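You operate a simulated robot arm through the tools that you are given. There is no shell and no other tool.

The job below is to be done with a simulated robot arm. You get a single attempt, and the scene is never put back.

## Task
Cure the purple Lucky sign's gem for the time marked at the green glue pot.
Fine: orange clamp knob tight and cure hood shut before you press the cure start key; one run; then the cure time dial to off.
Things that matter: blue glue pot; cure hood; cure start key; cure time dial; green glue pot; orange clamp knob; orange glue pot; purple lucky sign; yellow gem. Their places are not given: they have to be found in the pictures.

The check looks at the end state, three seconds after you hand in, the way a careful person would. Anything else that was tipped, shoved, dropped, spilled or broken makes it a failure.

## Robot
A 6-joint arm with a two-finger gripper, fixed in place. Base frame: the origin is at the foot of the arm, x ahead of it, y to its left, z up. Units: cm, rad, N and s.
Its first joint turns from -2.897 to 2.897 rad. Payload 2.45 kg.
The tool frame sits at the grasp point between the pads (the TCP): z along the fingers, y along the line on which they close. The tips reach 2 cm beyond it. Largest opening 14 cm; the body of the gripper starts 16.8 cm behind the TCP.
Orientation is that of the tool frame in the base frame, as a unit quaternion [w, x, y, z]. With the fingers straight down and closing along the base's y, the tool's x points along the base's -x, its y along +y and its z along -z.

## Interface
- The arm moves only by the tool nudge_tool. Its argument "motion" is a list of rows, each a list of 7 numbers: the opening, from 0 (shut) to 1 (fully open), then the shift along the base's x, y, z in units of 500 mm (1.0 is 500 mm), then the turn, a rotation vector about the base's x, y, z in units of 90 degrees (1.0 is 90 degrees). In form: [[grip, tx, ty, tz, wx, wy, wz], ...]. A call has 1 to 20 rows; each row is the pose to reach, as a shift and turn from the pose commanded when the call began. A call with a number of a shift or a turn outside -1 to 1 is refused whole. A row lasts 0.2 s, in which the tool goes at most 5 cm and 0.15 rad; a call with a longer step from one row to the next is refused whole, and so is a gripper value outside its range. A pose out of reach is approached as far as the arm can. The call stops where the force on the tool passes 40 N (or 10 N more than at its start, if that is more) or the arm is blocked; 0.2 s more then pass. The fingers move at their own pace (about 4.5 cm/s each) and stop on an object; they squeeze with about 26 N. The grip force told is the motor's: it shows also when the fingers shut on nothing. Time passes only in rows, and 0.2 s behind the last, so rows that repeat a pose let the fingers close. It gives the time, the measured TCP pose, the force on the tool (base axes), the opening and the grip force at its end, in the units of the frame above (readings bear some noise), with the torque about the TCP (base axes, N m) and any sound that the robot's microphone picked up, and new pictures: "pictures" is both (left out), scene, wrist or none.
- Cameras (640 x 400 px; columns grow to the right, rows downward): "scene" is fixed at [22.04, 64.86, 148.15]; the picture's right is [-0.44, -0.90, 0.00], its down [-0.47, 0.23, -0.85] and it looks along [0.76, -0.37, -0.53] (base axes); focal length 372 px, centre (320, 200). "wrist" rides on the gripper at [7.8, 1.1, -20.9] in the tool frame; the picture's right is [-0.14, 0.99, 0.00], its down [-0.92, -0.13, -0.37] and it looks along [-0.37, -0.05, 0.93] (tool axes); focal length 280 px, centre (320, 200).
- probe_pixels(camera, pixels): for up to 12 pixels [column, row] of the newest picture of that camera ("zoom" is the newest enlarged one), the place [x, y, z] in the base frame of the surface seen there, good to about 0.2 cm. It takes no simulated time.
- close_up(camera, box): a new picture of the part [left, top, right, bottom] of that camera's present view, enlarged. It takes no simulated time.
- finish_job(): hands the job in; it is judged then, once.

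Open the gripper and draw the arm clear of the work before you hand the job in, unless the task says otherwise.

The tools are called after ">>>" as name(argument=value, ...) on one line, values as JSON. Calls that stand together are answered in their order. nudge_tool: Moves the arm, as the interface text tells. Its arguments: {"type":"object","properties":{"motion":{"type":"array","items":{"type":"array","items":{"type":"number"}}},"pictures":{"type":"string","enum":["both","scene","wrist","none"]}},"required":["motion"]} The other tools are called the same way: probe_pixels (camera, pixels) gives the place of the surface under pixels of a picture; close_up (camera, box) takes an enlarged picture of a part of a camera's view; finish_job () hands the job in.

At the start:

```text
clock: 0.0
eef_pos: [66.65, 35.37, 121.46]
tool_rot: [0.0, 0.0, 1.0, 0.001]
contact_force: [1.3, -1.4, -0.8]
wrist_torque: [0.0, 0.0, 0.01]
opening: 14.0
finger_force: 0.1
```

scene: 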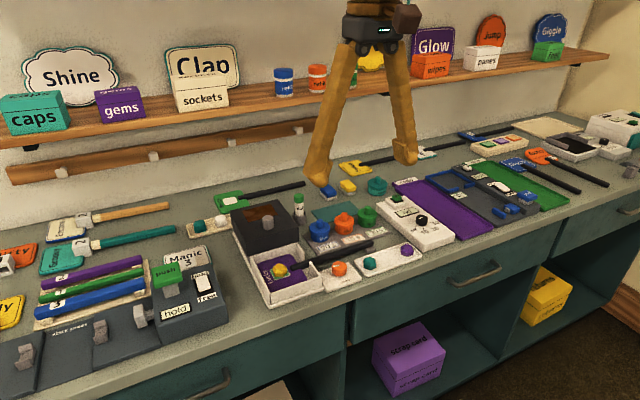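
wrist: 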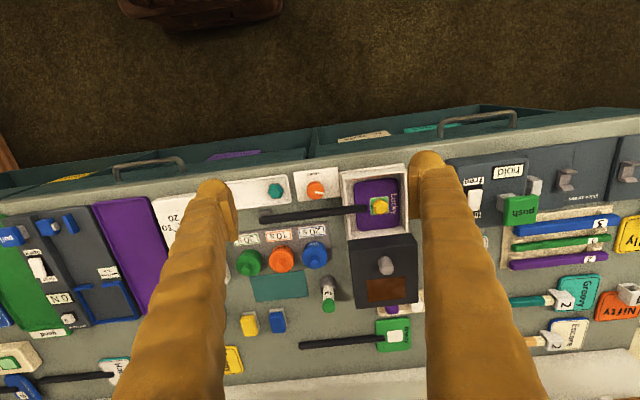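

I see the purple Lucky sign in the open cure box near scene (285,272) and glue pots around (320,230)-(365,215). I take close-ups to identify the parts.

>>> close_up(camera="scene", box=[220, 180, 460, 330])

>>> close_up(camera="wrist", box=[220, 150, 440, 290])

```text
2.67 times, centred on (340, 255) of scene
```

zoom: 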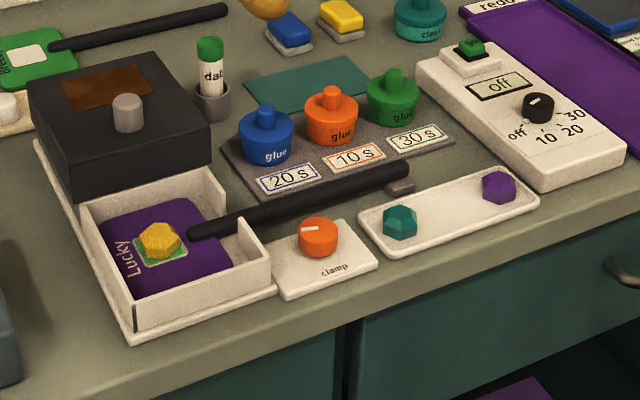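

```text
2.86 times, centred on (330, 220) of wrist
```

zoom: 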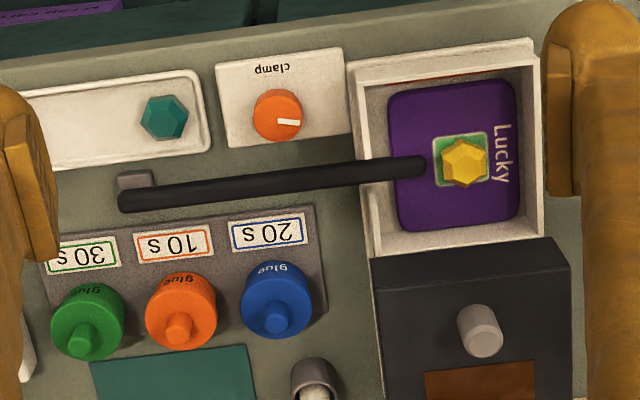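

The label in front of the green pot reads 30 s. I probe the places of the hood, knob, dial, start key and sign in the scene.

>>> close_up(camera="scene", box=[360, 180, 460, 260])

>>> close_up(camera="scene", box=[225, 190, 385, 310])

>>> probe_pixels(camera="scene", pixels=[[268, 218], [240, 230], [270, 200], [296, 215], [280, 270], [339, 265], [340, 281], [421, 219], [396, 197], [408, 212], [320, 230], [365, 215]])

```text
5.00 times, centred on (410, 220) of scene
```

zoom: 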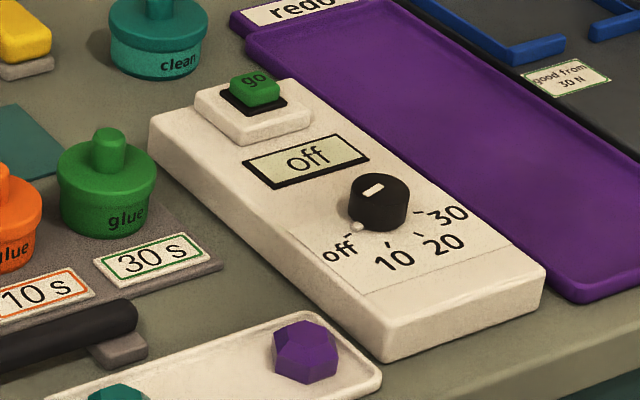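

```text
3.33 times, centred on (305, 250) of scene
```

zoom: 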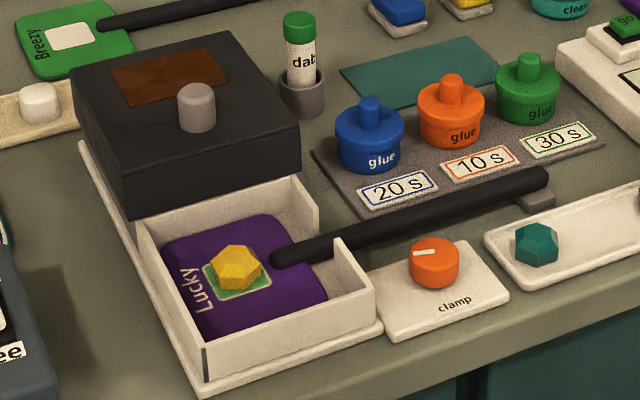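

```text
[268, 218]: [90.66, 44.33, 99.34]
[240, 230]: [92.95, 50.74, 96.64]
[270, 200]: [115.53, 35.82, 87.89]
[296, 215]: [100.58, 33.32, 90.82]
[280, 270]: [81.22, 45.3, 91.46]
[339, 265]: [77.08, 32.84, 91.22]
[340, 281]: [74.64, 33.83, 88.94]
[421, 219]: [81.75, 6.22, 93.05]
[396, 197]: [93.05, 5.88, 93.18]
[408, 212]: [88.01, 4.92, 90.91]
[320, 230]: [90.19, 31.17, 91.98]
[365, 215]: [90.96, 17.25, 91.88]
```

The bench is at about z 88 and the clamp knob is at wrist (316,189). I look at it and at the hood more closely through the wrist camera.

>>> close_up(camera="wrist", box=[285, 160, 365, 210])

>>> close_up(camera="wrist", box=[330, 150, 430, 320])

>>> close_up(camera="scene", box=[310, 250, 370, 290])

```text
8.00 times, centred on (325, 185) of wrist
```

zoom: 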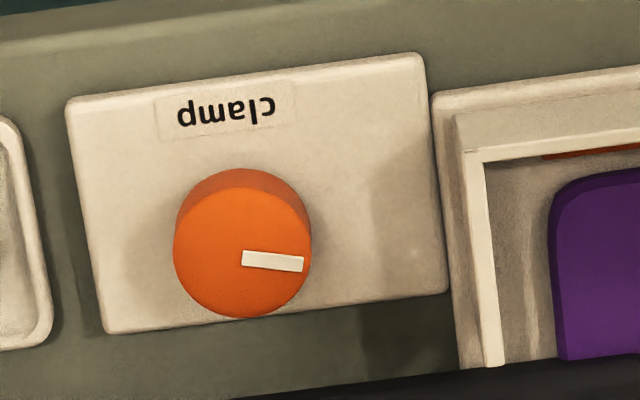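

```text
2.35 times, centred on (380, 235) of wrist
```

zoom: 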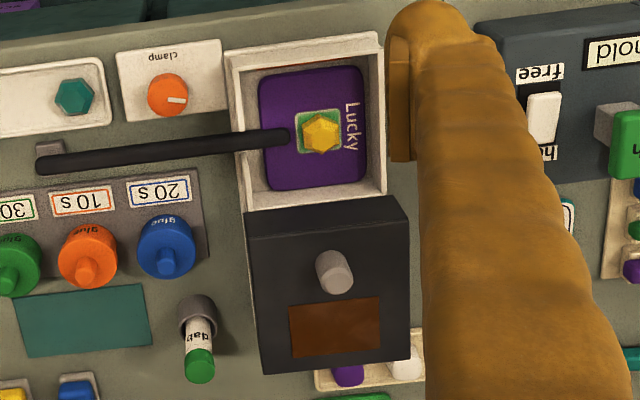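

```text
10.00 times, centred on (340, 270) of scene
```

zoom: 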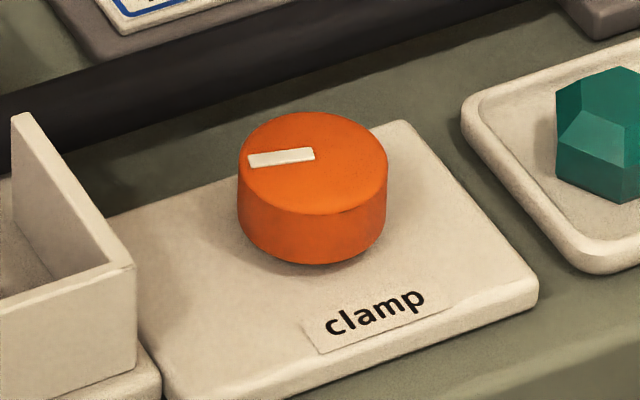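

No tight/loose marking is visible on the clamp plate, only a white pointer toward +y. I probe the edges of the knob, the tray wall and the stick using the zoom picture.

>>> probe_pixels(camera="zoom", pixels=[[312, 118], [244, 160], [384, 160], [312, 205], [312, 255], [330, 160], [120, 250], [25, 120], [200, 55], [500, 10], [470, 120], [520, 285]])

>>> probe_pixels(camera="wrist", pixels=[[316, 190], [308, 190], [324, 190], [316, 182], [316, 198], [310, 217], [270, 221], [350, 209], [344, 170], [348, 200], [379, 207], [386, 265]])

```text
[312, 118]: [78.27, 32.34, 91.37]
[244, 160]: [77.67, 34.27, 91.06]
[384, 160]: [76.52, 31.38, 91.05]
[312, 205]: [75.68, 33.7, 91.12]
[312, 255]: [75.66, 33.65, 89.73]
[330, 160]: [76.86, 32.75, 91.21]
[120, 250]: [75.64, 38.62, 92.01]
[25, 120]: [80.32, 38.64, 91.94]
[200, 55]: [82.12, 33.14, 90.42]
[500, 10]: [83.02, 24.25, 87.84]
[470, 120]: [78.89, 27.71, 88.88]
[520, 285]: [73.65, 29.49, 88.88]
```

```text
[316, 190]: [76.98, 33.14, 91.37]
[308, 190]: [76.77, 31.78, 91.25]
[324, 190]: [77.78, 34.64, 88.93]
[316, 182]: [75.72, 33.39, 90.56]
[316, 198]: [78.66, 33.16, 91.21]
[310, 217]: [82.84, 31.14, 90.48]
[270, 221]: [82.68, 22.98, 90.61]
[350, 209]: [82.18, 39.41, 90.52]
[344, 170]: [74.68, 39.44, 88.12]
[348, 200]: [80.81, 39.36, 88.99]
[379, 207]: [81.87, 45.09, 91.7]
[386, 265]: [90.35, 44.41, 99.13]
```

The clamp knob is centred about (77.0, 33.0), top z 91.2, radius about 1.65; the tray wall starts at y 38.6 and the stick at x ~81.5. I move above the knob with a narrower opening and re-check.

>>> nudge_tool(motion=[[0.43, 0.0345, -0.008, -0.055, 0, 0, 0], [0.43, 0.069, -0.016, -0.11, 0, 0, 0], [0.43, 0.1035, -0.024, -0.165, 0, 0, 0], [0.43, 0.138, -0.032, -0.22, 0, 0, 0], [0.43, 0.1725, -0.04, -0.275, 0, 0, 0], [0.43, 0.207, -0.0484, -0.3292, 0, 0, 0], [0.43, 0.207, -0.0484, -0.3292, 0, 0, 0], [0.43, 0.207, -0.0484, -0.3292, 0, 0, 0]])

```text
clock: 1.8
eef_pos: [77.15, 32.85, 104.87]
tool_rot: [0.0, 0.0, 1.0, 0.001]
contact_force: [-0.1, -0.5, 0.1]
wrist_torque: [0.03, -0.01, 0.0]
opening: 6.01
finger_force: 0.0
```

scene: 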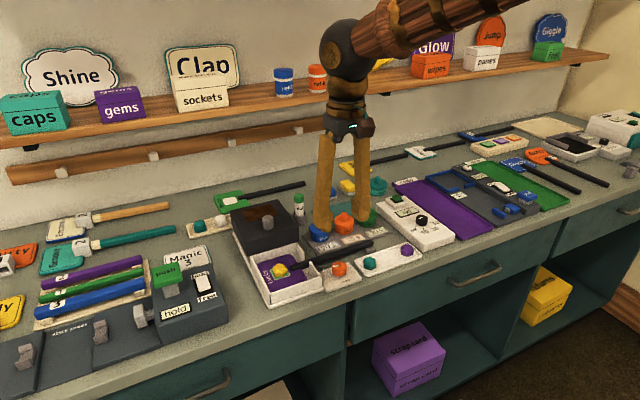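
wrist: 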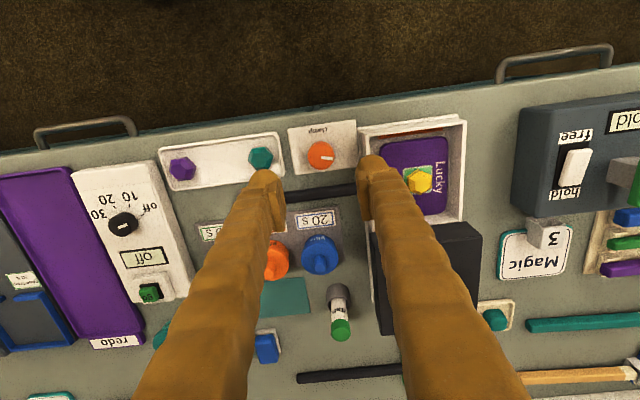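

The knob is at wrist (321,156), between and ahead of the fingers, and the dial at (123,222). I take close-ups of both from this nearer view.

>>> close_up(camera="wrist", box=[80, 170, 200, 310])

>>> probe_pixels(camera="wrist", pixels=[[320, 156], [308, 157], [333, 157], [321, 168], [321, 143], [126, 220], [113, 224], [138, 224], [150, 291], [142, 258], [330, 190], [300, 190]])

>>> close_up(camera="wrist", box=[280, 110, 370, 180])

```text
2.86 times, centred on (140, 240) of wrist
```

zoom: 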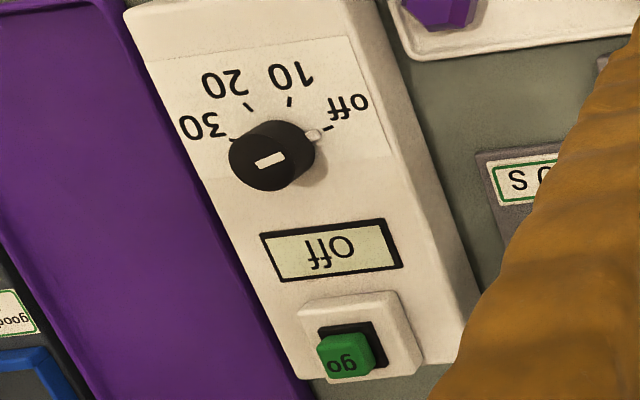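

```text
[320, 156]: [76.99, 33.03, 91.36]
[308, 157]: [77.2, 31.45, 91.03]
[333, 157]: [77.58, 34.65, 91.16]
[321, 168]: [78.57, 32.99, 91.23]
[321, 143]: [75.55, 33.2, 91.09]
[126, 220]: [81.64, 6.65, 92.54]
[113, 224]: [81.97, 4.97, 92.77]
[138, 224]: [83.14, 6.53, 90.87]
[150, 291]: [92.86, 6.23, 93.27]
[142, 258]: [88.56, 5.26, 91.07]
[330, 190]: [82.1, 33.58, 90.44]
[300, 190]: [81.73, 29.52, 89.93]
```

```text
5.71 times, centred on (325, 145) of wrist
```

zoom: 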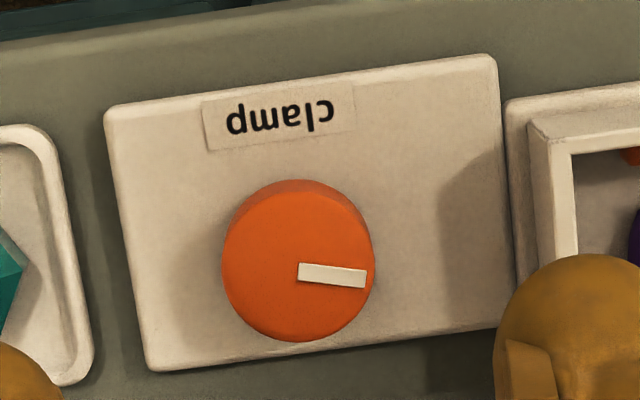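

Knob centre refined to about (77.1, 33.05), mark pointing about +y. I lower straight down around it with the 6 cm opening.

>>> nudge_tool(motion=[[0.4, 0.002, 0.002, -0.06, 0, 0, 0], [0.4, 0.002, 0.002, -0.12, 0, 0, 0], [0.4, 0.002, 0.002, -0.18, 0, 0, 0], [0.4, 0.002, 0.002, -0.23, 0, 0, 0], [0.4, 0.002, 0.002, -0.26, 0, 0, 0], [0.4, 0.002, 0.002, -0.272, 0, 0, 0], [0.4, 0.002, 0.002, -0.272, 0, 0, 0]])

```text
clock: 3.4
eef_pos: [77.23, 32.99, 91.37]
tool_rot: [0.0, -0.001, 1.0, 0.0]
contact_force: [0.9, -0.4, 0.3]
wrist_torque: [-0.01, 0.01, -0.01]
opening: 5.61
finger_force: 0.0
```

scene: 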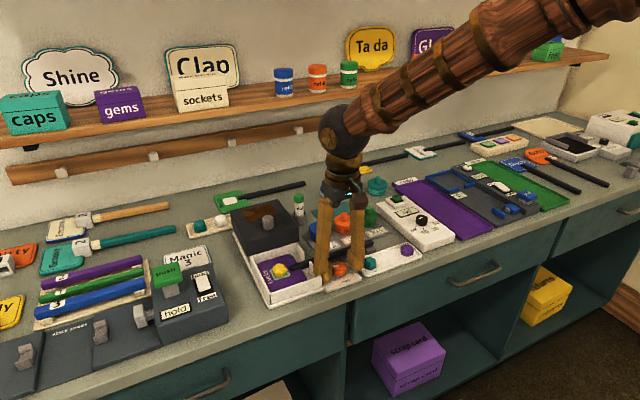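
wrist: 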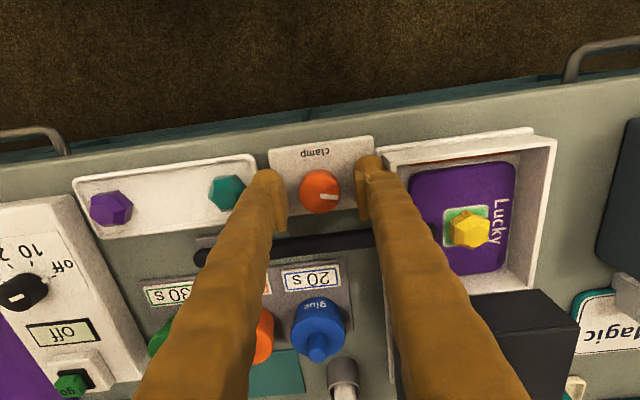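

The fingers straddle the knob at wrist (321,190) with clearance to the tray wall. I close on it and turn clockwise by about 45 degrees, watching torque.

>>> nudge_tool(motion=[[0.0, 0, 0, 0, 0, 0, 0], [0.0, 0, 0, 0, 0, 0, 0], [0.0, 0, 0, 0, 0, 0, 0], [0.0, 0, 0, 0, 0, 0, 0], [0.0, 0, 0, 0, 0, 0, -0.08], [0.0, 0, 0, 0, 0, 0, -0.16], [0.0, 0, 0, 0, 0, 0, -0.24], [0.0, 0, 0, 0, 0, 0, -0.32], [0.0, 0, 0, 0, 0, 0, -0.4], [0.0, 0, 0, 0, 0, 0, -0.48]])

```text
clock: 5.6
eef_pos: [77.16, 33.01, 91.3]
tool_rot: [0.001, 0.369, 0.93, 0.001]
contact_force: [-5.0, 4.6, -2.7]
wrist_torque: [0.08, 0.17, 0.0]
opening: 3.22
finger_force: 45.1
```

scene: 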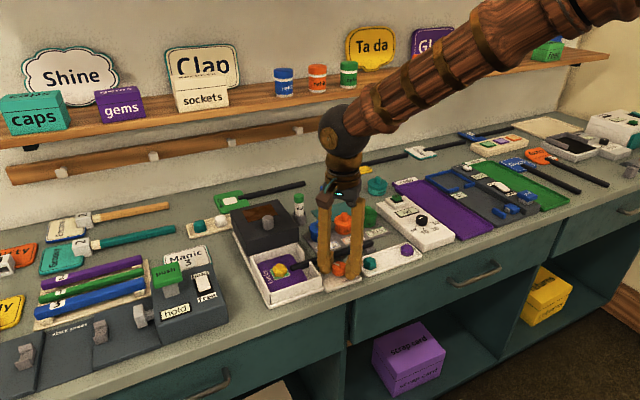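
wrist: 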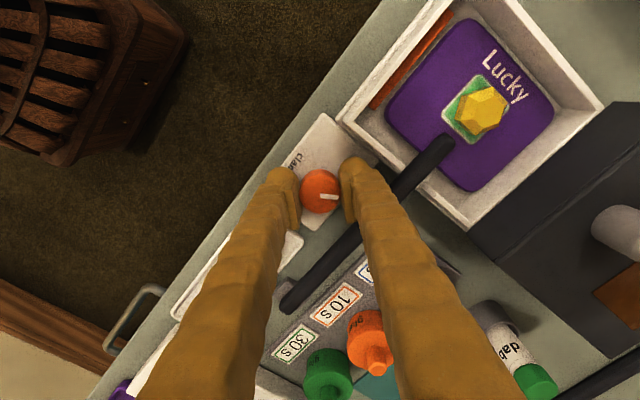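

The knob turned with the gripper by 43 degrees clockwise (mark stays at the same spot between the fingers), with no resisting torque. I keep turning clockwise.

>>> nudge_tool(motion=[[0.0, 0, 0, 0, 0, 0, -0.08], [0.0, 0, 0, 0, 0, 0, -0.16], [0.0, 0, 0, 0, 0, 0, -0.24], [0.0, 0, 0, 0, 0, 0, -0.32], [0.0, 0, 0, 0, 0, 0, -0.4], [0.0, 0, 0, 0, 0, 0, -0.48]])

```text
clock: 7.0
eef_pos: [77.21, 33.09, 91.44]
tool_rot: [0.001, 0.685, 0.729, 0.001]
contact_force: [5.6, -13.5, -3.1]
wrist_torque: [-0.16, 0.01, 0.0]
opening: 3.22
finger_force: 45.2
```

scene: 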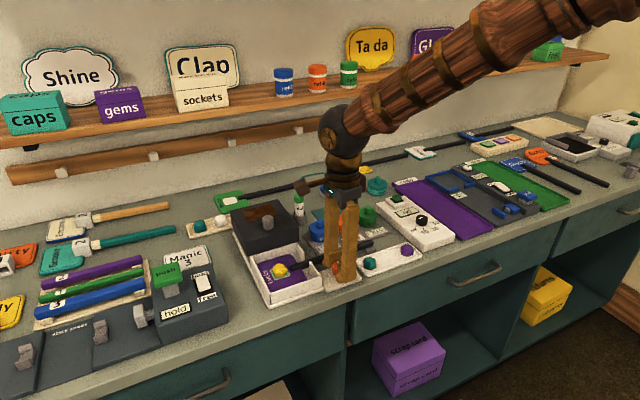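
wrist: 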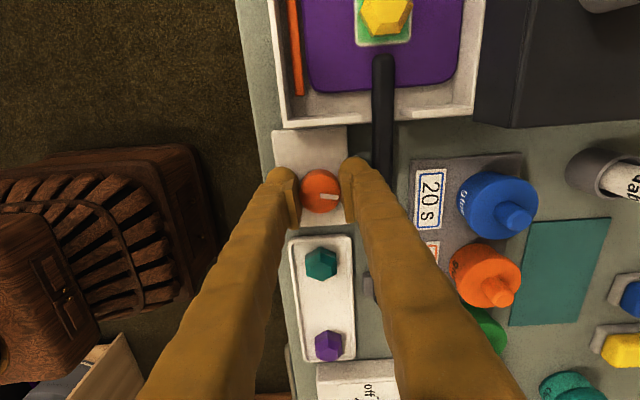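

The knob is 86 degrees clockwise and still turning freely; an orange jaw strip is visible at the tray's front wall (wrist (295,45)). I continue clockwise another ~80 degrees.

>>> nudge_tool(motion=[[0.0, 0, 0, 0, 0, 0, -0.08], [0.0, 0, 0, 0, 0, 0, -0.16], [0.0, 0, 0, 0, 0, 0, -0.24], [0.0, 0, 0, 0, 0, 0, -0.32], [0.0, 0, 0, 0, 0, 0, -0.4], [0.0, 0, 0, 0, 0, 0, -0.48], [0.0, 0, 0, 0, 0, 0, -0.56], [0.0, 0, 0, 0, 0, 0, -0.64], [0.0, 0, 0, 0, 0, 0, -0.72], [0.0, 0, 0, 0, 0, 0, -0.8]])

```text
clock: 8.6
eef_pos: [77.25, 33.01, 91.41]
tool_rot: [0.0, 0.92, 0.391, 0.001]
contact_force: [5.2, 1.0, -4.9]
wrist_torque: [-0.03, -0.09, 0.01]
opening: 3.22
finger_force: 44.5
stopped in row 7: the force on the tool passed its limit at 40 N (the readings are from after the stop); the commanded pose is now the measured one
```

scene: 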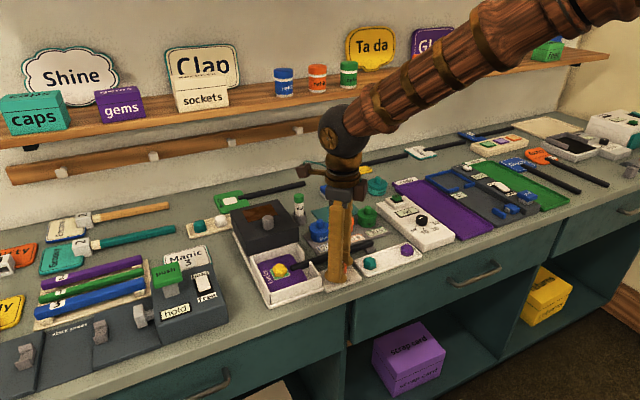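
wrist: 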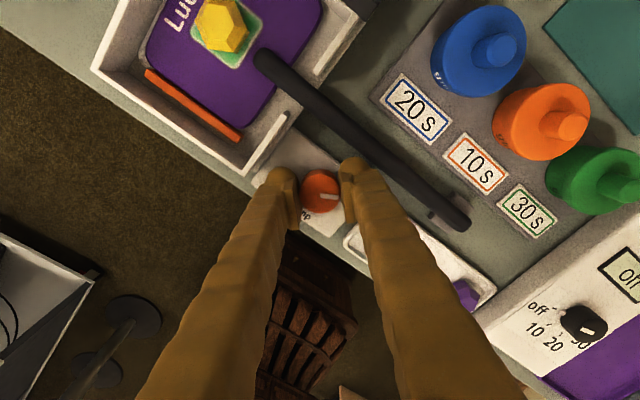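

The call stopped on lateral force after 134 degrees; the orange jaw at wrist (192,105) has moved off the front wall toward the sign, so clockwise is tightening. I look closely at the jaw and the stick clearance.

>>> close_up(camera="wrist", box=[90, 0, 380, 240])

>>> close_up(camera="scene", box=[225, 190, 385, 310])

```text
1.67 times, centred on (235, 120) of wrist
```

zoom: 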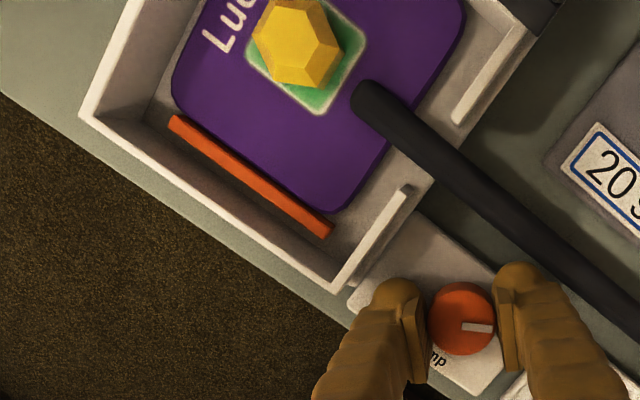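

```text
3.33 times, centred on (305, 250) of scene
```

zoom: 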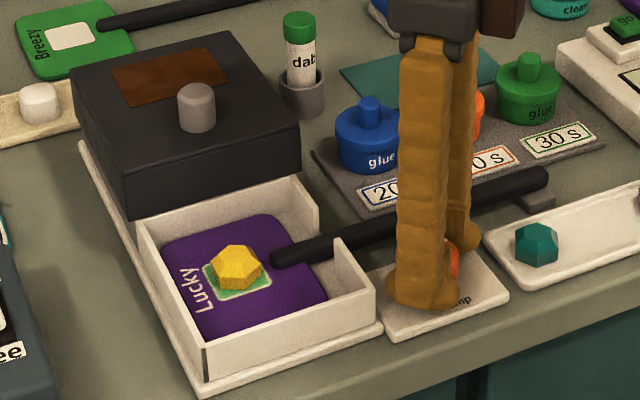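

The jaw now looks close to touching the sign's front edge. I turn a little further clockwise in small steps to feel for the stop.

>>> nudge_tool(motion=[[0.0, 0, 0, 0, 0, 0, -0.03], [0.0, 0, 0, 0, 0, 0, -0.06], [0.0, 0, 0, 0, 0, 0, -0.09], [0.0, 0, 0, 0, 0, 0, -0.12]])

```text
clock: 9.6
eef_pos: [77.19, 33.05, 91.33]
tool_rot: [0.001, 0.953, 0.303, 0.002]
contact_force: [16.1, -1.2, -5.4]
wrist_torque: [-0.06, -0.15, 0.0]
opening: 3.21
finger_force: 45.5
```

scene: 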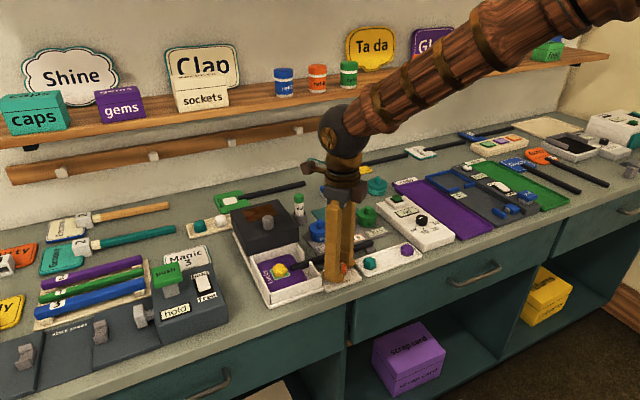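
wrist: 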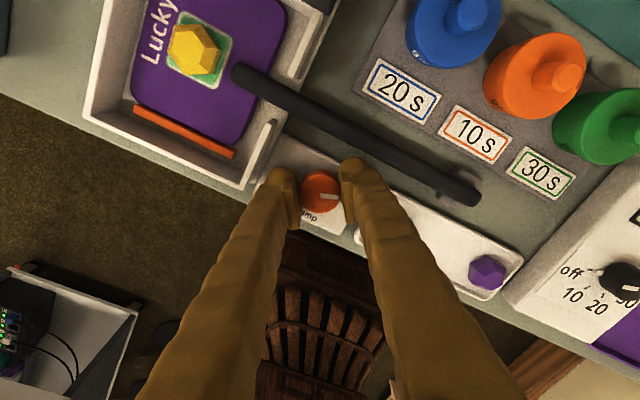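

Still turning freely at 145 degrees, with 16 N lateral force from slight off-centre grip. I shift 0.1 cm in +x and keep turning.

>>> nudge_tool(motion=[[0.0, 0.002, 0, 0, 0, 0, 0], [0.0, 0.002, 0, 0, 0, 0, -0.04], [0.0, 0.002, 0, 0, 0, 0, -0.08], [0.0, 0.002, 0, 0, 0, 0, -0.12], [0.0, 0.002, 0, 0, 0, 0, -0.16], [0.0, 0.002, 0, 0, 0, 0, -0.2]])

```text
clock: 10.3
eef_pos: [77.18, 33.02, 91.41]
tool_rot: [-0.008, 0.965, 0.261, -0.001]
contact_force: [-3.5, 4.8, 2.5]
wrist_torque: [0.08, 0.03, -0.01]
opening: 3.23
finger_force: 45.5
out of reach, approached as far as the arm can: row 3
stopped in row 3: the force on the tool passed its limit at 63 N (the readings are from after the stop); the commanded pose is now the measured one
```

scene: 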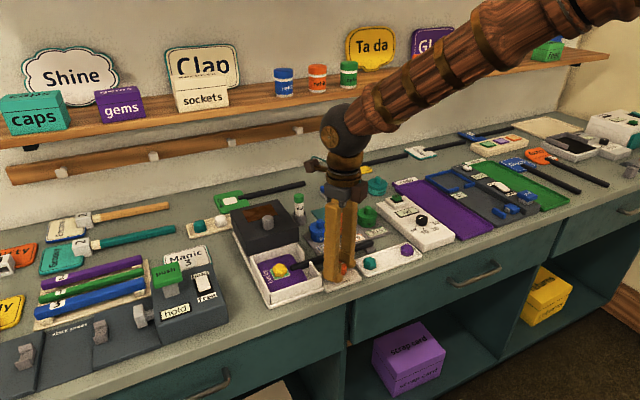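
wrist: 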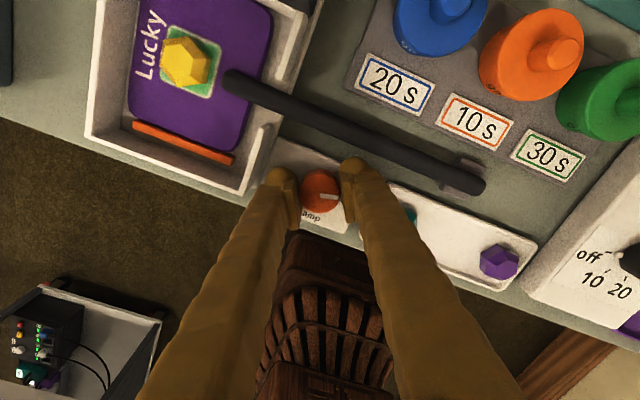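

The wrist joint reached its limit near 150 degrees, so I must regrip. I open slightly, raise 5 cm and turn the tool back counter-clockwise while clear of the knob.

>>> nudge_tool(motion=[[0.32, 0, 0, 0, 0, 0, 0], [0.32, 0, 0, 0, 0, 0, 0], [0.32, 0, 0, 0, 0, 0, 0], [0.32, 0, 0, 0.05, 0, 0, 0], [0.32, 0, 0, 0.1, 0, 0, 0], [0.32, 0, 0, 0.1, 0, 0, 0.09], [0.32, 0, 0, 0.1, 0, 0, 0.18], [0.32, 0, 0, 0.1, 0, 0, 0.27], [0.32, 0, 0, 0.1, 0, 0, 0.36], [0.32, 0, 0, 0.1, 0, 0, 0.45], [0.32, 0, 0, 0.1, 0, 0, 0.54], [0.32, 0, 0, 0.1, 0, 0, 0.63], [0.32, 0, 0, 0.1, 0, 0, 0.72], [0.32, 0, 0, 0.1, 0, 0, 0.81], [0.32, 0, 0, 0.1, 0, 0, 0.9], [0.32, 0, 0, 0.1, 0, 0, 0.98]])

```text
clock: 13.7
eef_pos: [77.24, 33.02, 96.33]
tool_rot: [-0.005, 0.51, 0.86, -0.006]
contact_force: [-0.1, -0.3, 0.3]
wrist_torque: [-0.02, -0.03, -0.03]
opening: 4.49
finger_force: 0.0
```

scene: 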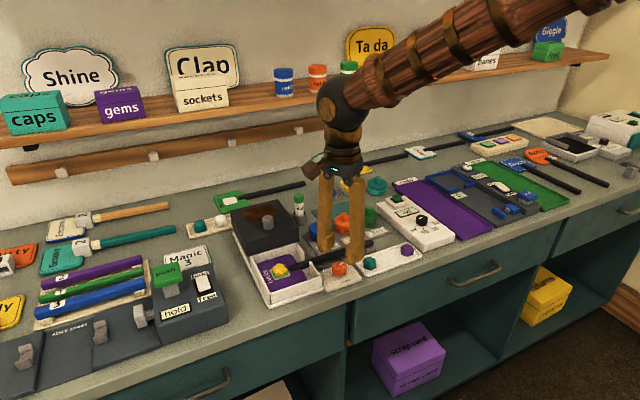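
wrist: 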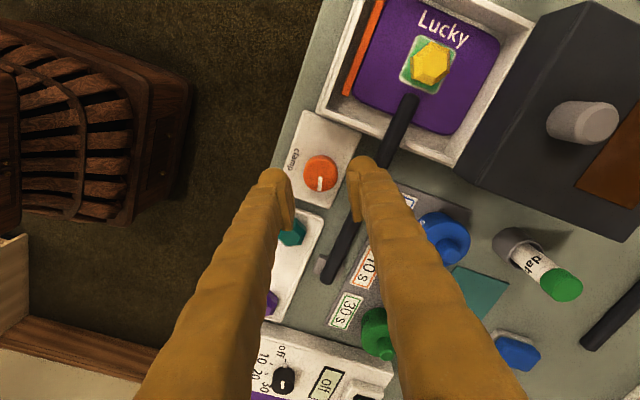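

The knob (mark now at wrist (321,184)) is free of the fingers. I zoom on the jaw, and level the tool's small tilt before turning further back.

>>> close_up(camera="wrist", box=[290, 0, 530, 200])

>>> nudge_tool(motion=[[0.32, 0, 0, 0, 0.0033, -0.0094, 0], [0.32, 0, 0, 0, 0.0033, -0.0094, 0]], pictures="none")

```text
2.00 times, centred on (410, 100) of wrist
```

zoom: 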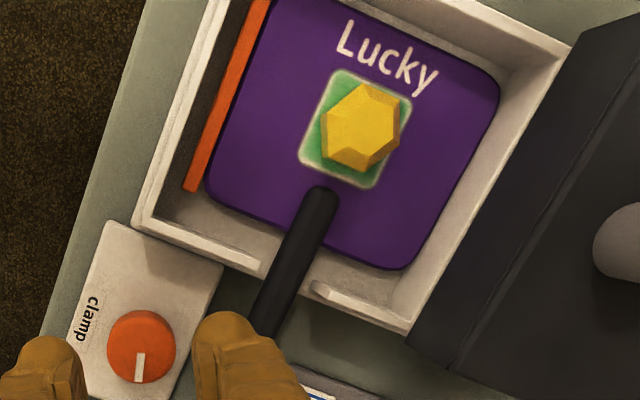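

```text
clock: 14.3
eef_pos: [77.22, 33.01, 96.44]
tool_rot: [0.001, 0.51, 0.86, 0.0]
contact_force: [-0.1, 0.2, 0.8]
wrist_torque: [-0.01, -0.02, 0.0]
opening: 4.51
finger_force: 0.0
```

The jaw is near but not clearly pressing yet. I turn back another 89 degrees above the knob and lower over it again.

>>> nudge_tool(motion=[[0.32, 0, 0, 0, 0, 0, 0.09], [0.32, 0, 0, 0, 0, 0, 0.18], [0.32, 0, 0, 0, 0, 0, 0.27], [0.32, 0, 0, 0, 0, 0, 0.36], [0.32, 0, 0, 0, 0, 0, 0.45], [0.32, 0, 0, 0, 0, 0, 0.54], [0.32, 0, 0, 0, 0, 0, 0.63], [0.32, 0, 0, 0, 0, 0, 0.72], [0.32, 0, 0, 0, 0, 0, 0.81], [0.32, 0, 0, 0, 0, 0, 0.9], [0.32, 0, 0, 0, 0, 0, 0.98], [0.32, 0, 0, 0, 0, 0, 0.98]])

```text
clock: 16.9
eef_pos: [77.32, 32.97, 96.22]
tool_rot: [0.001, -0.231, 0.973, 0.0]
contact_force: [0.0, -1.1, -0.8]
wrist_torque: [0.0, 0.0, -0.03]
opening: 4.47
finger_force: 0.1
```

scene: 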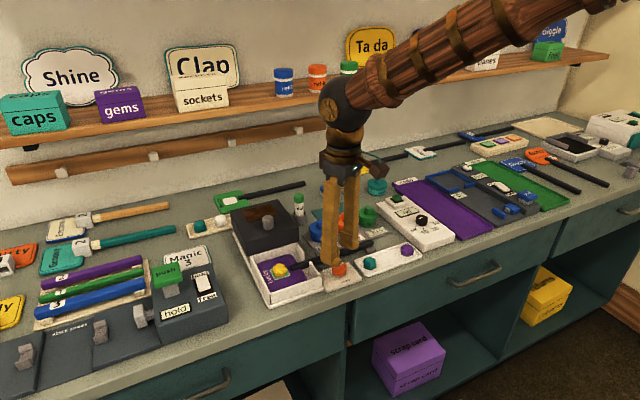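
wrist: 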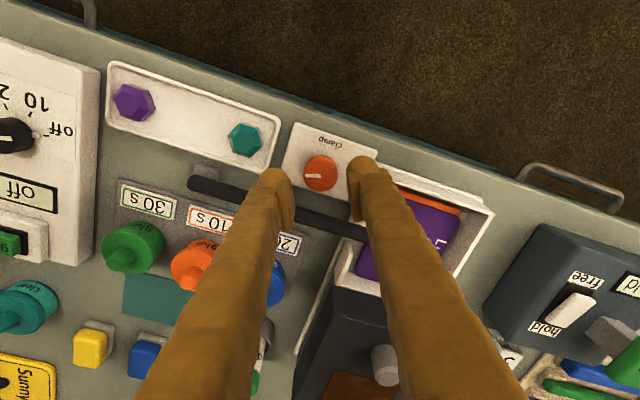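

The tool is centred over the knob at yaw +27 degrees. I lower 5 cm, close, and turn clockwise in steps.

>>> nudge_tool(motion=[[0.32, -0.001, 0.001, -0.05, 0, 0, 0], [0.32, -0.001, 0.001, -0.1, 0, 0, 0], [0.32, -0.001, 0.001, -0.1, 0, 0, 0], [0.0, -0.001, 0.001, -0.1, 0, 0, 0], [0.0, -0.001, 0.001, -0.1, 0, 0, 0], [0.0, -0.001, 0.001, -0.1, 0, 0, 0], [0.0, -0.001, 0.001, -0.1, 0, 0, 0], [0.0, -0.001, 0.001, -0.1, 0, 0, -0.06], [0.0, -0.001, 0.001, -0.1, 0, 0, -0.12], [0.0, -0.001, 0.001, -0.1, 0, 0, -0.18], [0.0, -0.001, 0.001, -0.1, 0, 0, -0.24]])

```text
clock: 18.6
eef_pos: [77.2, 33.04, 91.36]
tool_rot: [-0.001, -0.225, 0.974, -0.001]
contact_force: [1.8, -3.6, 0.0]
wrist_torque: [-0.1, -0.04, 0.19]
opening: 3.2
finger_force: 44.7
stopped in row 8: the force on the tool passed its limit at 41 N (the readings are from after the stop); the commanded pose is now the measured one
```

scene: 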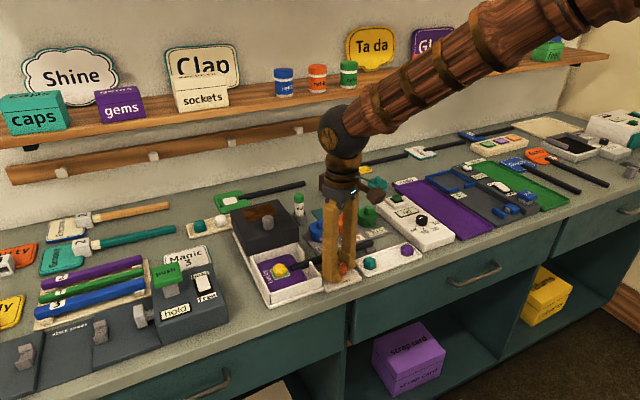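
wrist: 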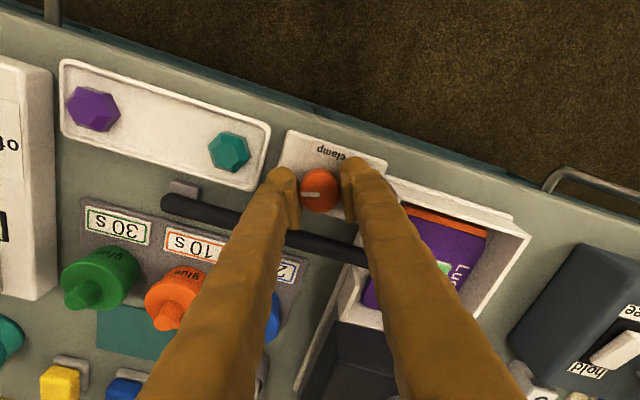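

Now the knob resists: torque about z is 0.19 N m after the stop. I try a few more small clockwise steps to confirm it is at its tight end.

>>> nudge_tool(motion=[[0.0, 0, 0, 0, 0, 0, -0.02], [0.0, 0, 0, 0, 0, 0, -0.04], [0.0, 0, 0, 0, 0, 0, -0.06]])

```text
clock: 19.4
eef_pos: [77.28, 33.06, 91.34]
tool_rot: [0.001, -0.179, 0.984, 0.0]
contact_force: [3.5, -4.9, -0.3]
wrist_torque: [-0.08, -0.05, 0.59]
opening: 3.2
finger_force: 44.7
```

scene: 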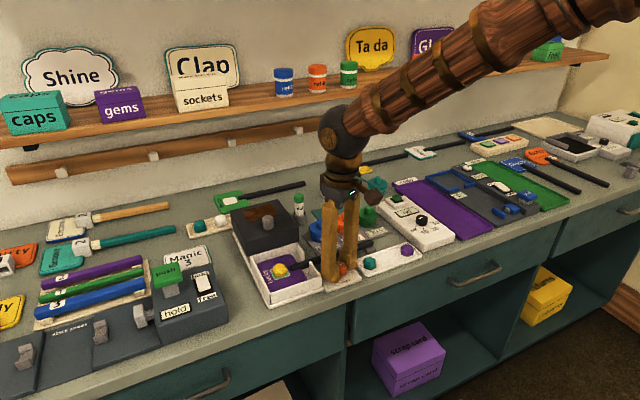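
wrist: 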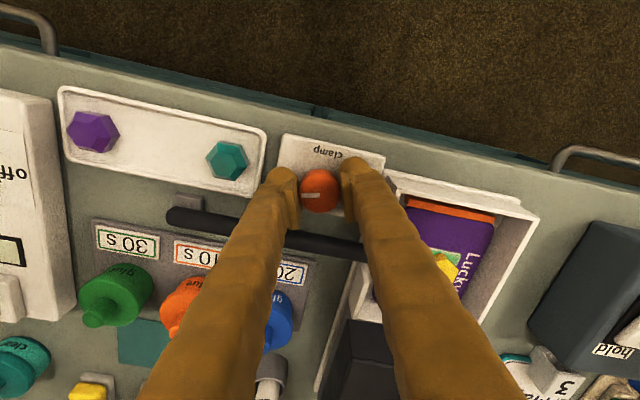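

Torque rises to 0.59 N m, so the knob is against its end. One more small step to see whether it is fully home, then I will release.

>>> nudge_tool(motion=[[0.0, 0, 0, 0, 0, 0, -0.02], [0.0, 0, 0, 0, 0, 0, -0.04], [0.0, 0, 0, 0, 0, 0, -0.04]])

>>> close_up(camera="wrist", box=[270, 130, 510, 280])

```text
clock: 20.2
eef_pos: [77.34, 33.08, 91.28]
tool_rot: [0.0, -0.147, 0.989, -0.001]
contact_force: [11.5, -13.0, -1.9]
wrist_torque: [-0.19, -0.11, 0.7]
opening: 3.2
finger_force: 44.7
```

scene: 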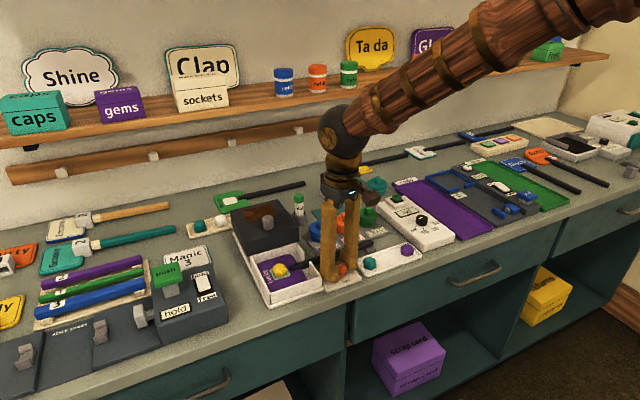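
wrist: 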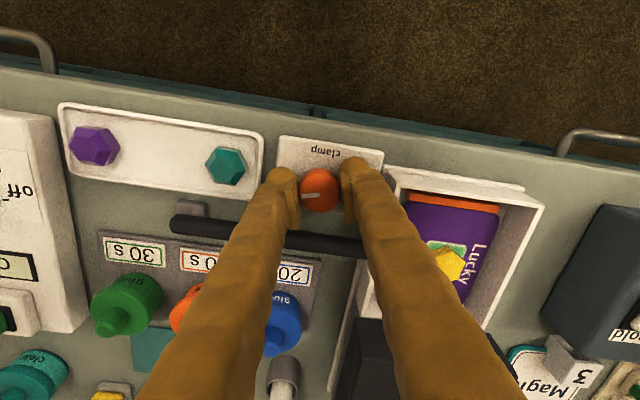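

```text
2.67 times, centred on (390, 205) of wrist
```

zoom: 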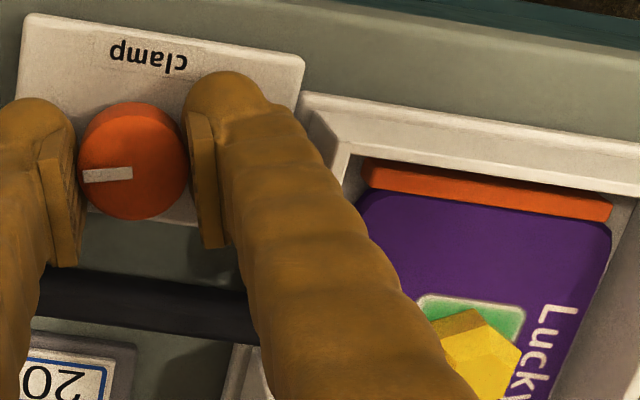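

Torque reaches 0.70 N m with the knob home and the jaw against the sign. I release, rise about 18 cm and take a look.

>>> nudge_tool(motion=[[0.32, 0, 0, 0, 0, 0, 0], [0.32, 0, 0, 0, 0, 0, 0], [0.32, 0, 0, 0, 0, 0, 0], [0.32, 0, 0, 0.06, 0, 0, 0], [0.32, 0, 0, 0.14, 0, 0, 0], [0.32, 0, 0, 0.22, 0, 0, 0], [0.32, 0, 0, 0.3, 0, 0, -0.09], [0.32, 0, 0, 0.36, 0, 0, -0.18], [0.32, 0, 0, 0.36, 0, 0, -0.189]])

```text
clock: 22.2
eef_pos: [77.17, 33.15, 109.29]
tool_rot: [0.0, 0.001, 1.0, 0.0]
contact_force: [-0.3, -0.2, 0.2]
wrist_torque: [0.02, 0.03, 0.03]
opening: 4.46
finger_force: 0.0
```

scene: 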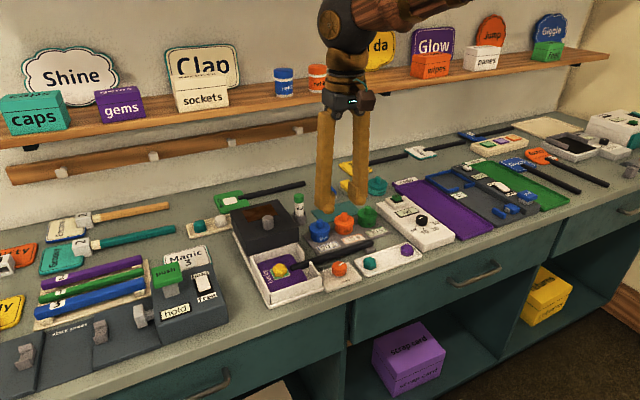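
wrist: 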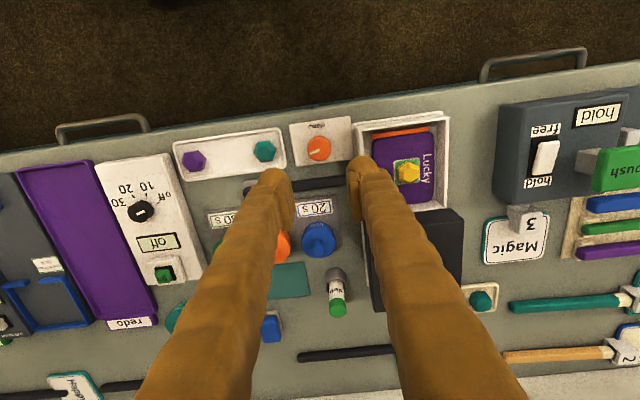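

The clamp is done; the tool is level at z 109. Now I zoom on the hood in the scene picture to measure its knob and how it slides.

>>> close_up(camera="scene", box=[220, 190, 340, 310])

>>> probe_pixels(camera="scene", pixels=[[267, 217], [267, 226], [261, 221], [273, 221], [233, 212], [255, 240], [308, 225], [262, 254], [300, 240], [237, 235], [268, 204], [255, 258]])

```text
3.33 times, centred on (280, 250) of scene
```

zoom: 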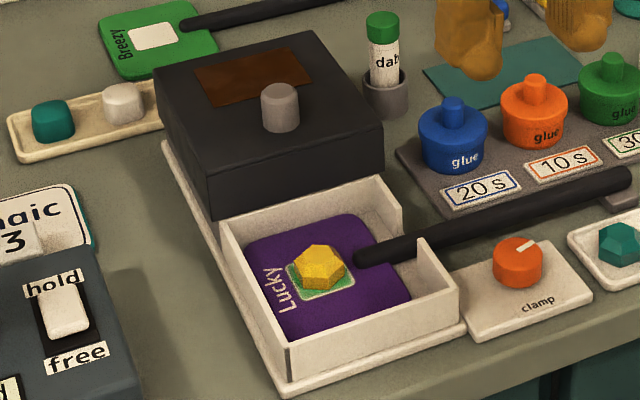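

```text
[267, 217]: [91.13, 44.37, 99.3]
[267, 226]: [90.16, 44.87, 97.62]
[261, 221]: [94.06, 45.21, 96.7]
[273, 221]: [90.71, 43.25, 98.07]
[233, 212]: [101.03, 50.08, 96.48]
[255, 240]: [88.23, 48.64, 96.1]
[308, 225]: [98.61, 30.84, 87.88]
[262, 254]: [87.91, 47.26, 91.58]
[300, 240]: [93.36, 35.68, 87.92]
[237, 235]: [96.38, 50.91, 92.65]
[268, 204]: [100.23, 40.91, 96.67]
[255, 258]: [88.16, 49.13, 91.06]
```

The hood front is at x ~88, its grey knob at about (91.3, 44.3), z 96.6–99.3, and it should slide about 14 cm toward -x. That radius (101 cm) is beyond the straight-down reach, so I tilt the tool 25 degrees outward about y and go above the knob.

>>> probe_pixels(camera="scene", pixels=[[150, 130], [240, 118], [120, 165], [300, 210], [305, 196]])

>>> nudge_tool(motion=[[0.36, 0.04, 0.037, 0, 0, -0.05, 0], [0.36, 0.09, 0.074, -0.01, 0, -0.1, 0], [0.36, 0.14, 0.111, -0.02, 0, -0.15, 0], [0.36, 0.19, 0.148, -0.04, 0, -0.2, 0], [0.36, 0.24, 0.185, -0.06, 0, -0.24, 0], [0.36, 0.282, 0.223, -0.08, 0, -0.278, 0], [0.36, 0.282, 0.223, -0.086, 0, -0.278, 0], [0.36, 0.282, 0.223, -0.086, 0, -0.278, 0]])

```text
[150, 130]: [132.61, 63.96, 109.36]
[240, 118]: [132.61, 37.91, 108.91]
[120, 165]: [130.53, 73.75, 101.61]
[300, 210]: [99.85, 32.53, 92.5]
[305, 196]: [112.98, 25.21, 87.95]
```

```text
clock: 24.0
eef_pos: [91.29, 44.13, 105.02]
tool_rot: [0.217, 0.0, 0.976, 0.0]
contact_force: [-0.4, -0.4, -0.5]
wrist_torque: [-0.03, 0.0, 0.02]
opening: 5.06
finger_force: 0.1
```

scene: 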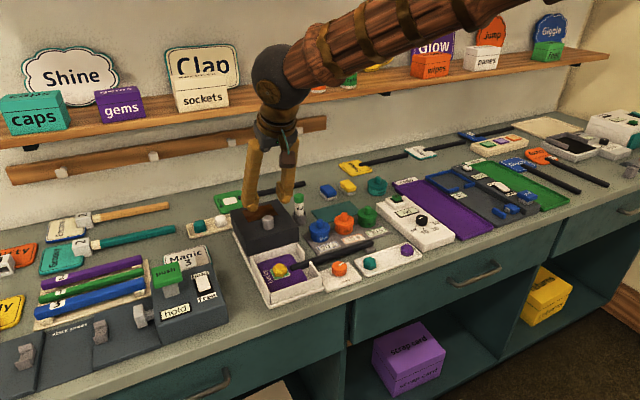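
wrist: 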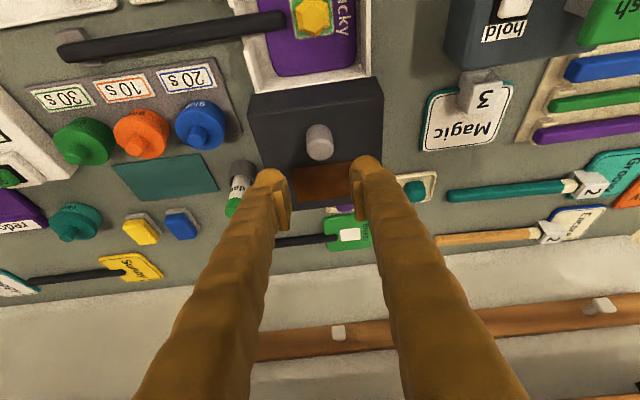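

The pose was reached; the hood knob is at wrist (319,142). I probe it for a precise position.

>>> probe_pixels(camera="wrist", pixels=[[318, 134], [308, 136], [330, 136], [318, 127], [318, 148], [318, 155], [318, 165], [270, 105], [360, 105], [300, 185], [320, 85]])

>>> close_up(camera="wrist", box=[230, 60, 410, 220])

```text
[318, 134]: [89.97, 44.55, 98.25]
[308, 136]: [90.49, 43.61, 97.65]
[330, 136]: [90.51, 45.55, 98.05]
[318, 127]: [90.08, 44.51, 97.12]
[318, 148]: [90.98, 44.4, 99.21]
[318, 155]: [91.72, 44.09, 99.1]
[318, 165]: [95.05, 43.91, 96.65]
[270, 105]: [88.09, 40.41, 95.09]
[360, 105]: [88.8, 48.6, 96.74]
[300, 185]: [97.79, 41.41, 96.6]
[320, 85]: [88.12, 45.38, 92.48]
```

```text
2.50 times, centred on (320, 140) of wrist
```

zoom: 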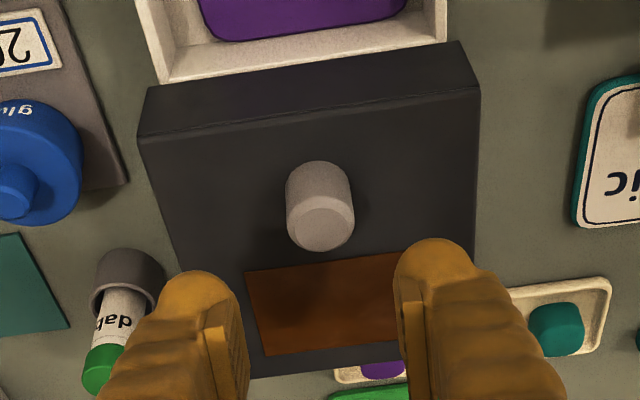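

Knob centre is about (91.2, 44.45), radius 1.2, top 99.2. I lower to z 99.5 around it and then close.

>>> nudge_tool(motion=[[0.36, -0.002, 0.006, -0.04, 0, 0, 0], [0.36, -0.002, 0.006, -0.08, 0, 0, 0], [0.36, -0.002, 0.006, -0.1, 0, 0, 0], [0.36, -0.002, 0.006, -0.11, 0, 0, 0], [0.0, -0.002, 0.006, -0.11, 0, 0, 0], [0.0, -0.002, 0.006, -0.11, 0, 0, 0], [0.0, -0.002, 0.006, -0.11, 0, 0, 0], [0.0, -0.002, 0.006, -0.11, 0, 0, 0]])

```text
clock: 25.8
eef_pos: [91.12, 44.54, 99.46]
tool_rot: [0.216, 0.0, 0.976, 0.0]
contact_force: [0.3, 1.7, -1.7]
wrist_torque: [0.01, -0.02, -0.05]
opening: 2.4
finger_force: 44.3
```

scene: 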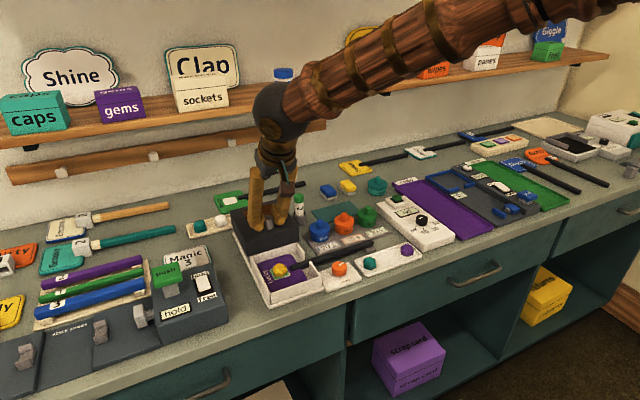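
wrist: 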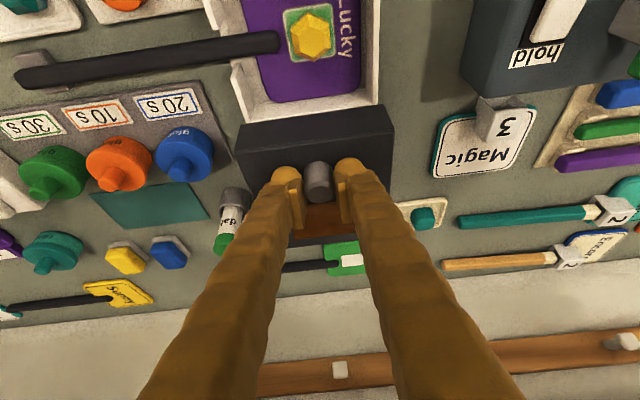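

The knob is gripped (opening 2.4 cm). I pull gently along -x by 3 cm to see that the hood slides.

>>> nudge_tool(motion=[[0.0, -0.01, 0, 0, 0, 0, 0], [0.0, -0.02, 0, 0, 0, 0, 0], [0.0, -0.03, 0, 0, 0, 0, 0], [0.0, -0.045, 0, 0, 0, 0, 0], [0.0, -0.06, 0, 0, 0, 0, 0]])

```text
clock: 27.0
eef_pos: [88.35, 44.56, 99.41]
tool_rot: [0.217, 0.0, 0.976, 0.0]
contact_force: [1.0, -2.2, -3.8]
wrist_torque: [-0.02, 0.14, -0.02]
opening: 2.41
finger_force: 44.6
```

scene: 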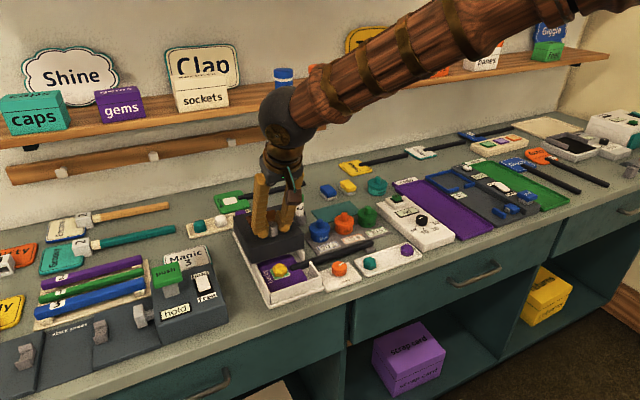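
wrist: 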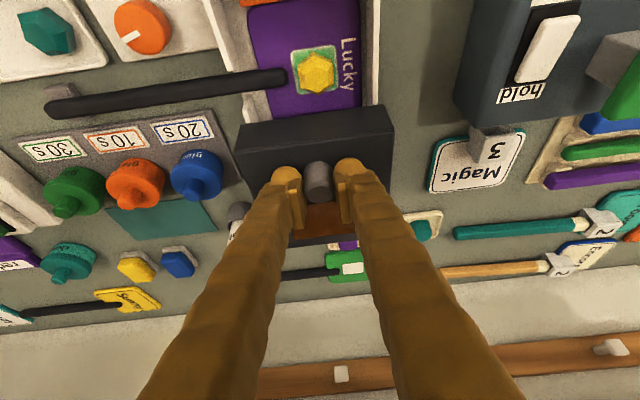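

The hood slides with little force. I continue pulling about 8 cm at moderate speed and watch that the gem and stick stay clear.

>>> nudge_tool(motion=[[0.0, -0.015, 0, 0, 0, 0, 0], [0.0, -0.03, 0, 0, 0, 0, 0], [0.0, -0.045, 0, 0, 0, 0, 0], [0.0, -0.06, 0, 0, 0, 0, 0], [0.0, -0.075, 0, 0, 0, 0, 0], [0.0, -0.09, 0, 0, 0, 0, 0], [0.0, -0.105, 0, 0, 0, 0, 0], [0.0, -0.12, 0, 0, 0, 0, 0], [0.0, -0.135, 0, 0, 0, 0, 0], [0.0, -0.15, 0, 0, 0, 0, 0]])

```text
clock: 29.2
eef_pos: [80.76, 44.48, 99.45]
tool_rot: [0.217, 0.0, 0.976, -0.001]
contact_force: [0.5, 5.5, -19.1]
wrist_torque: [0.07, 0.09, 0.03]
opening: 2.38
finger_force: 44.7
```

scene: 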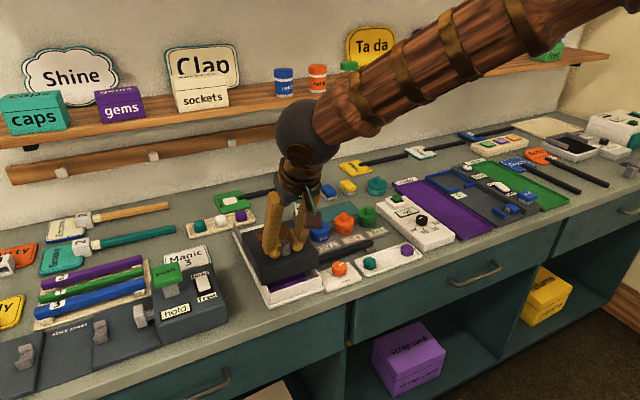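
wrist: 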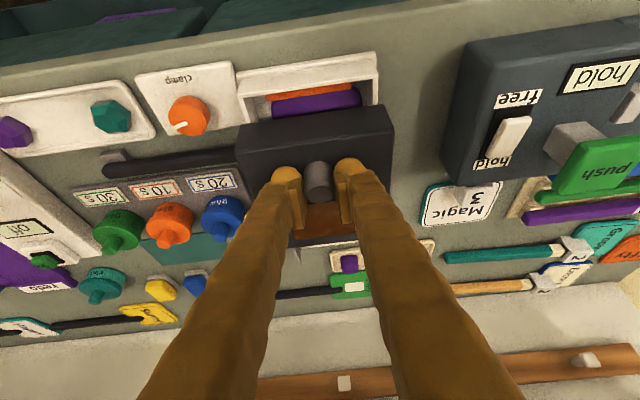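

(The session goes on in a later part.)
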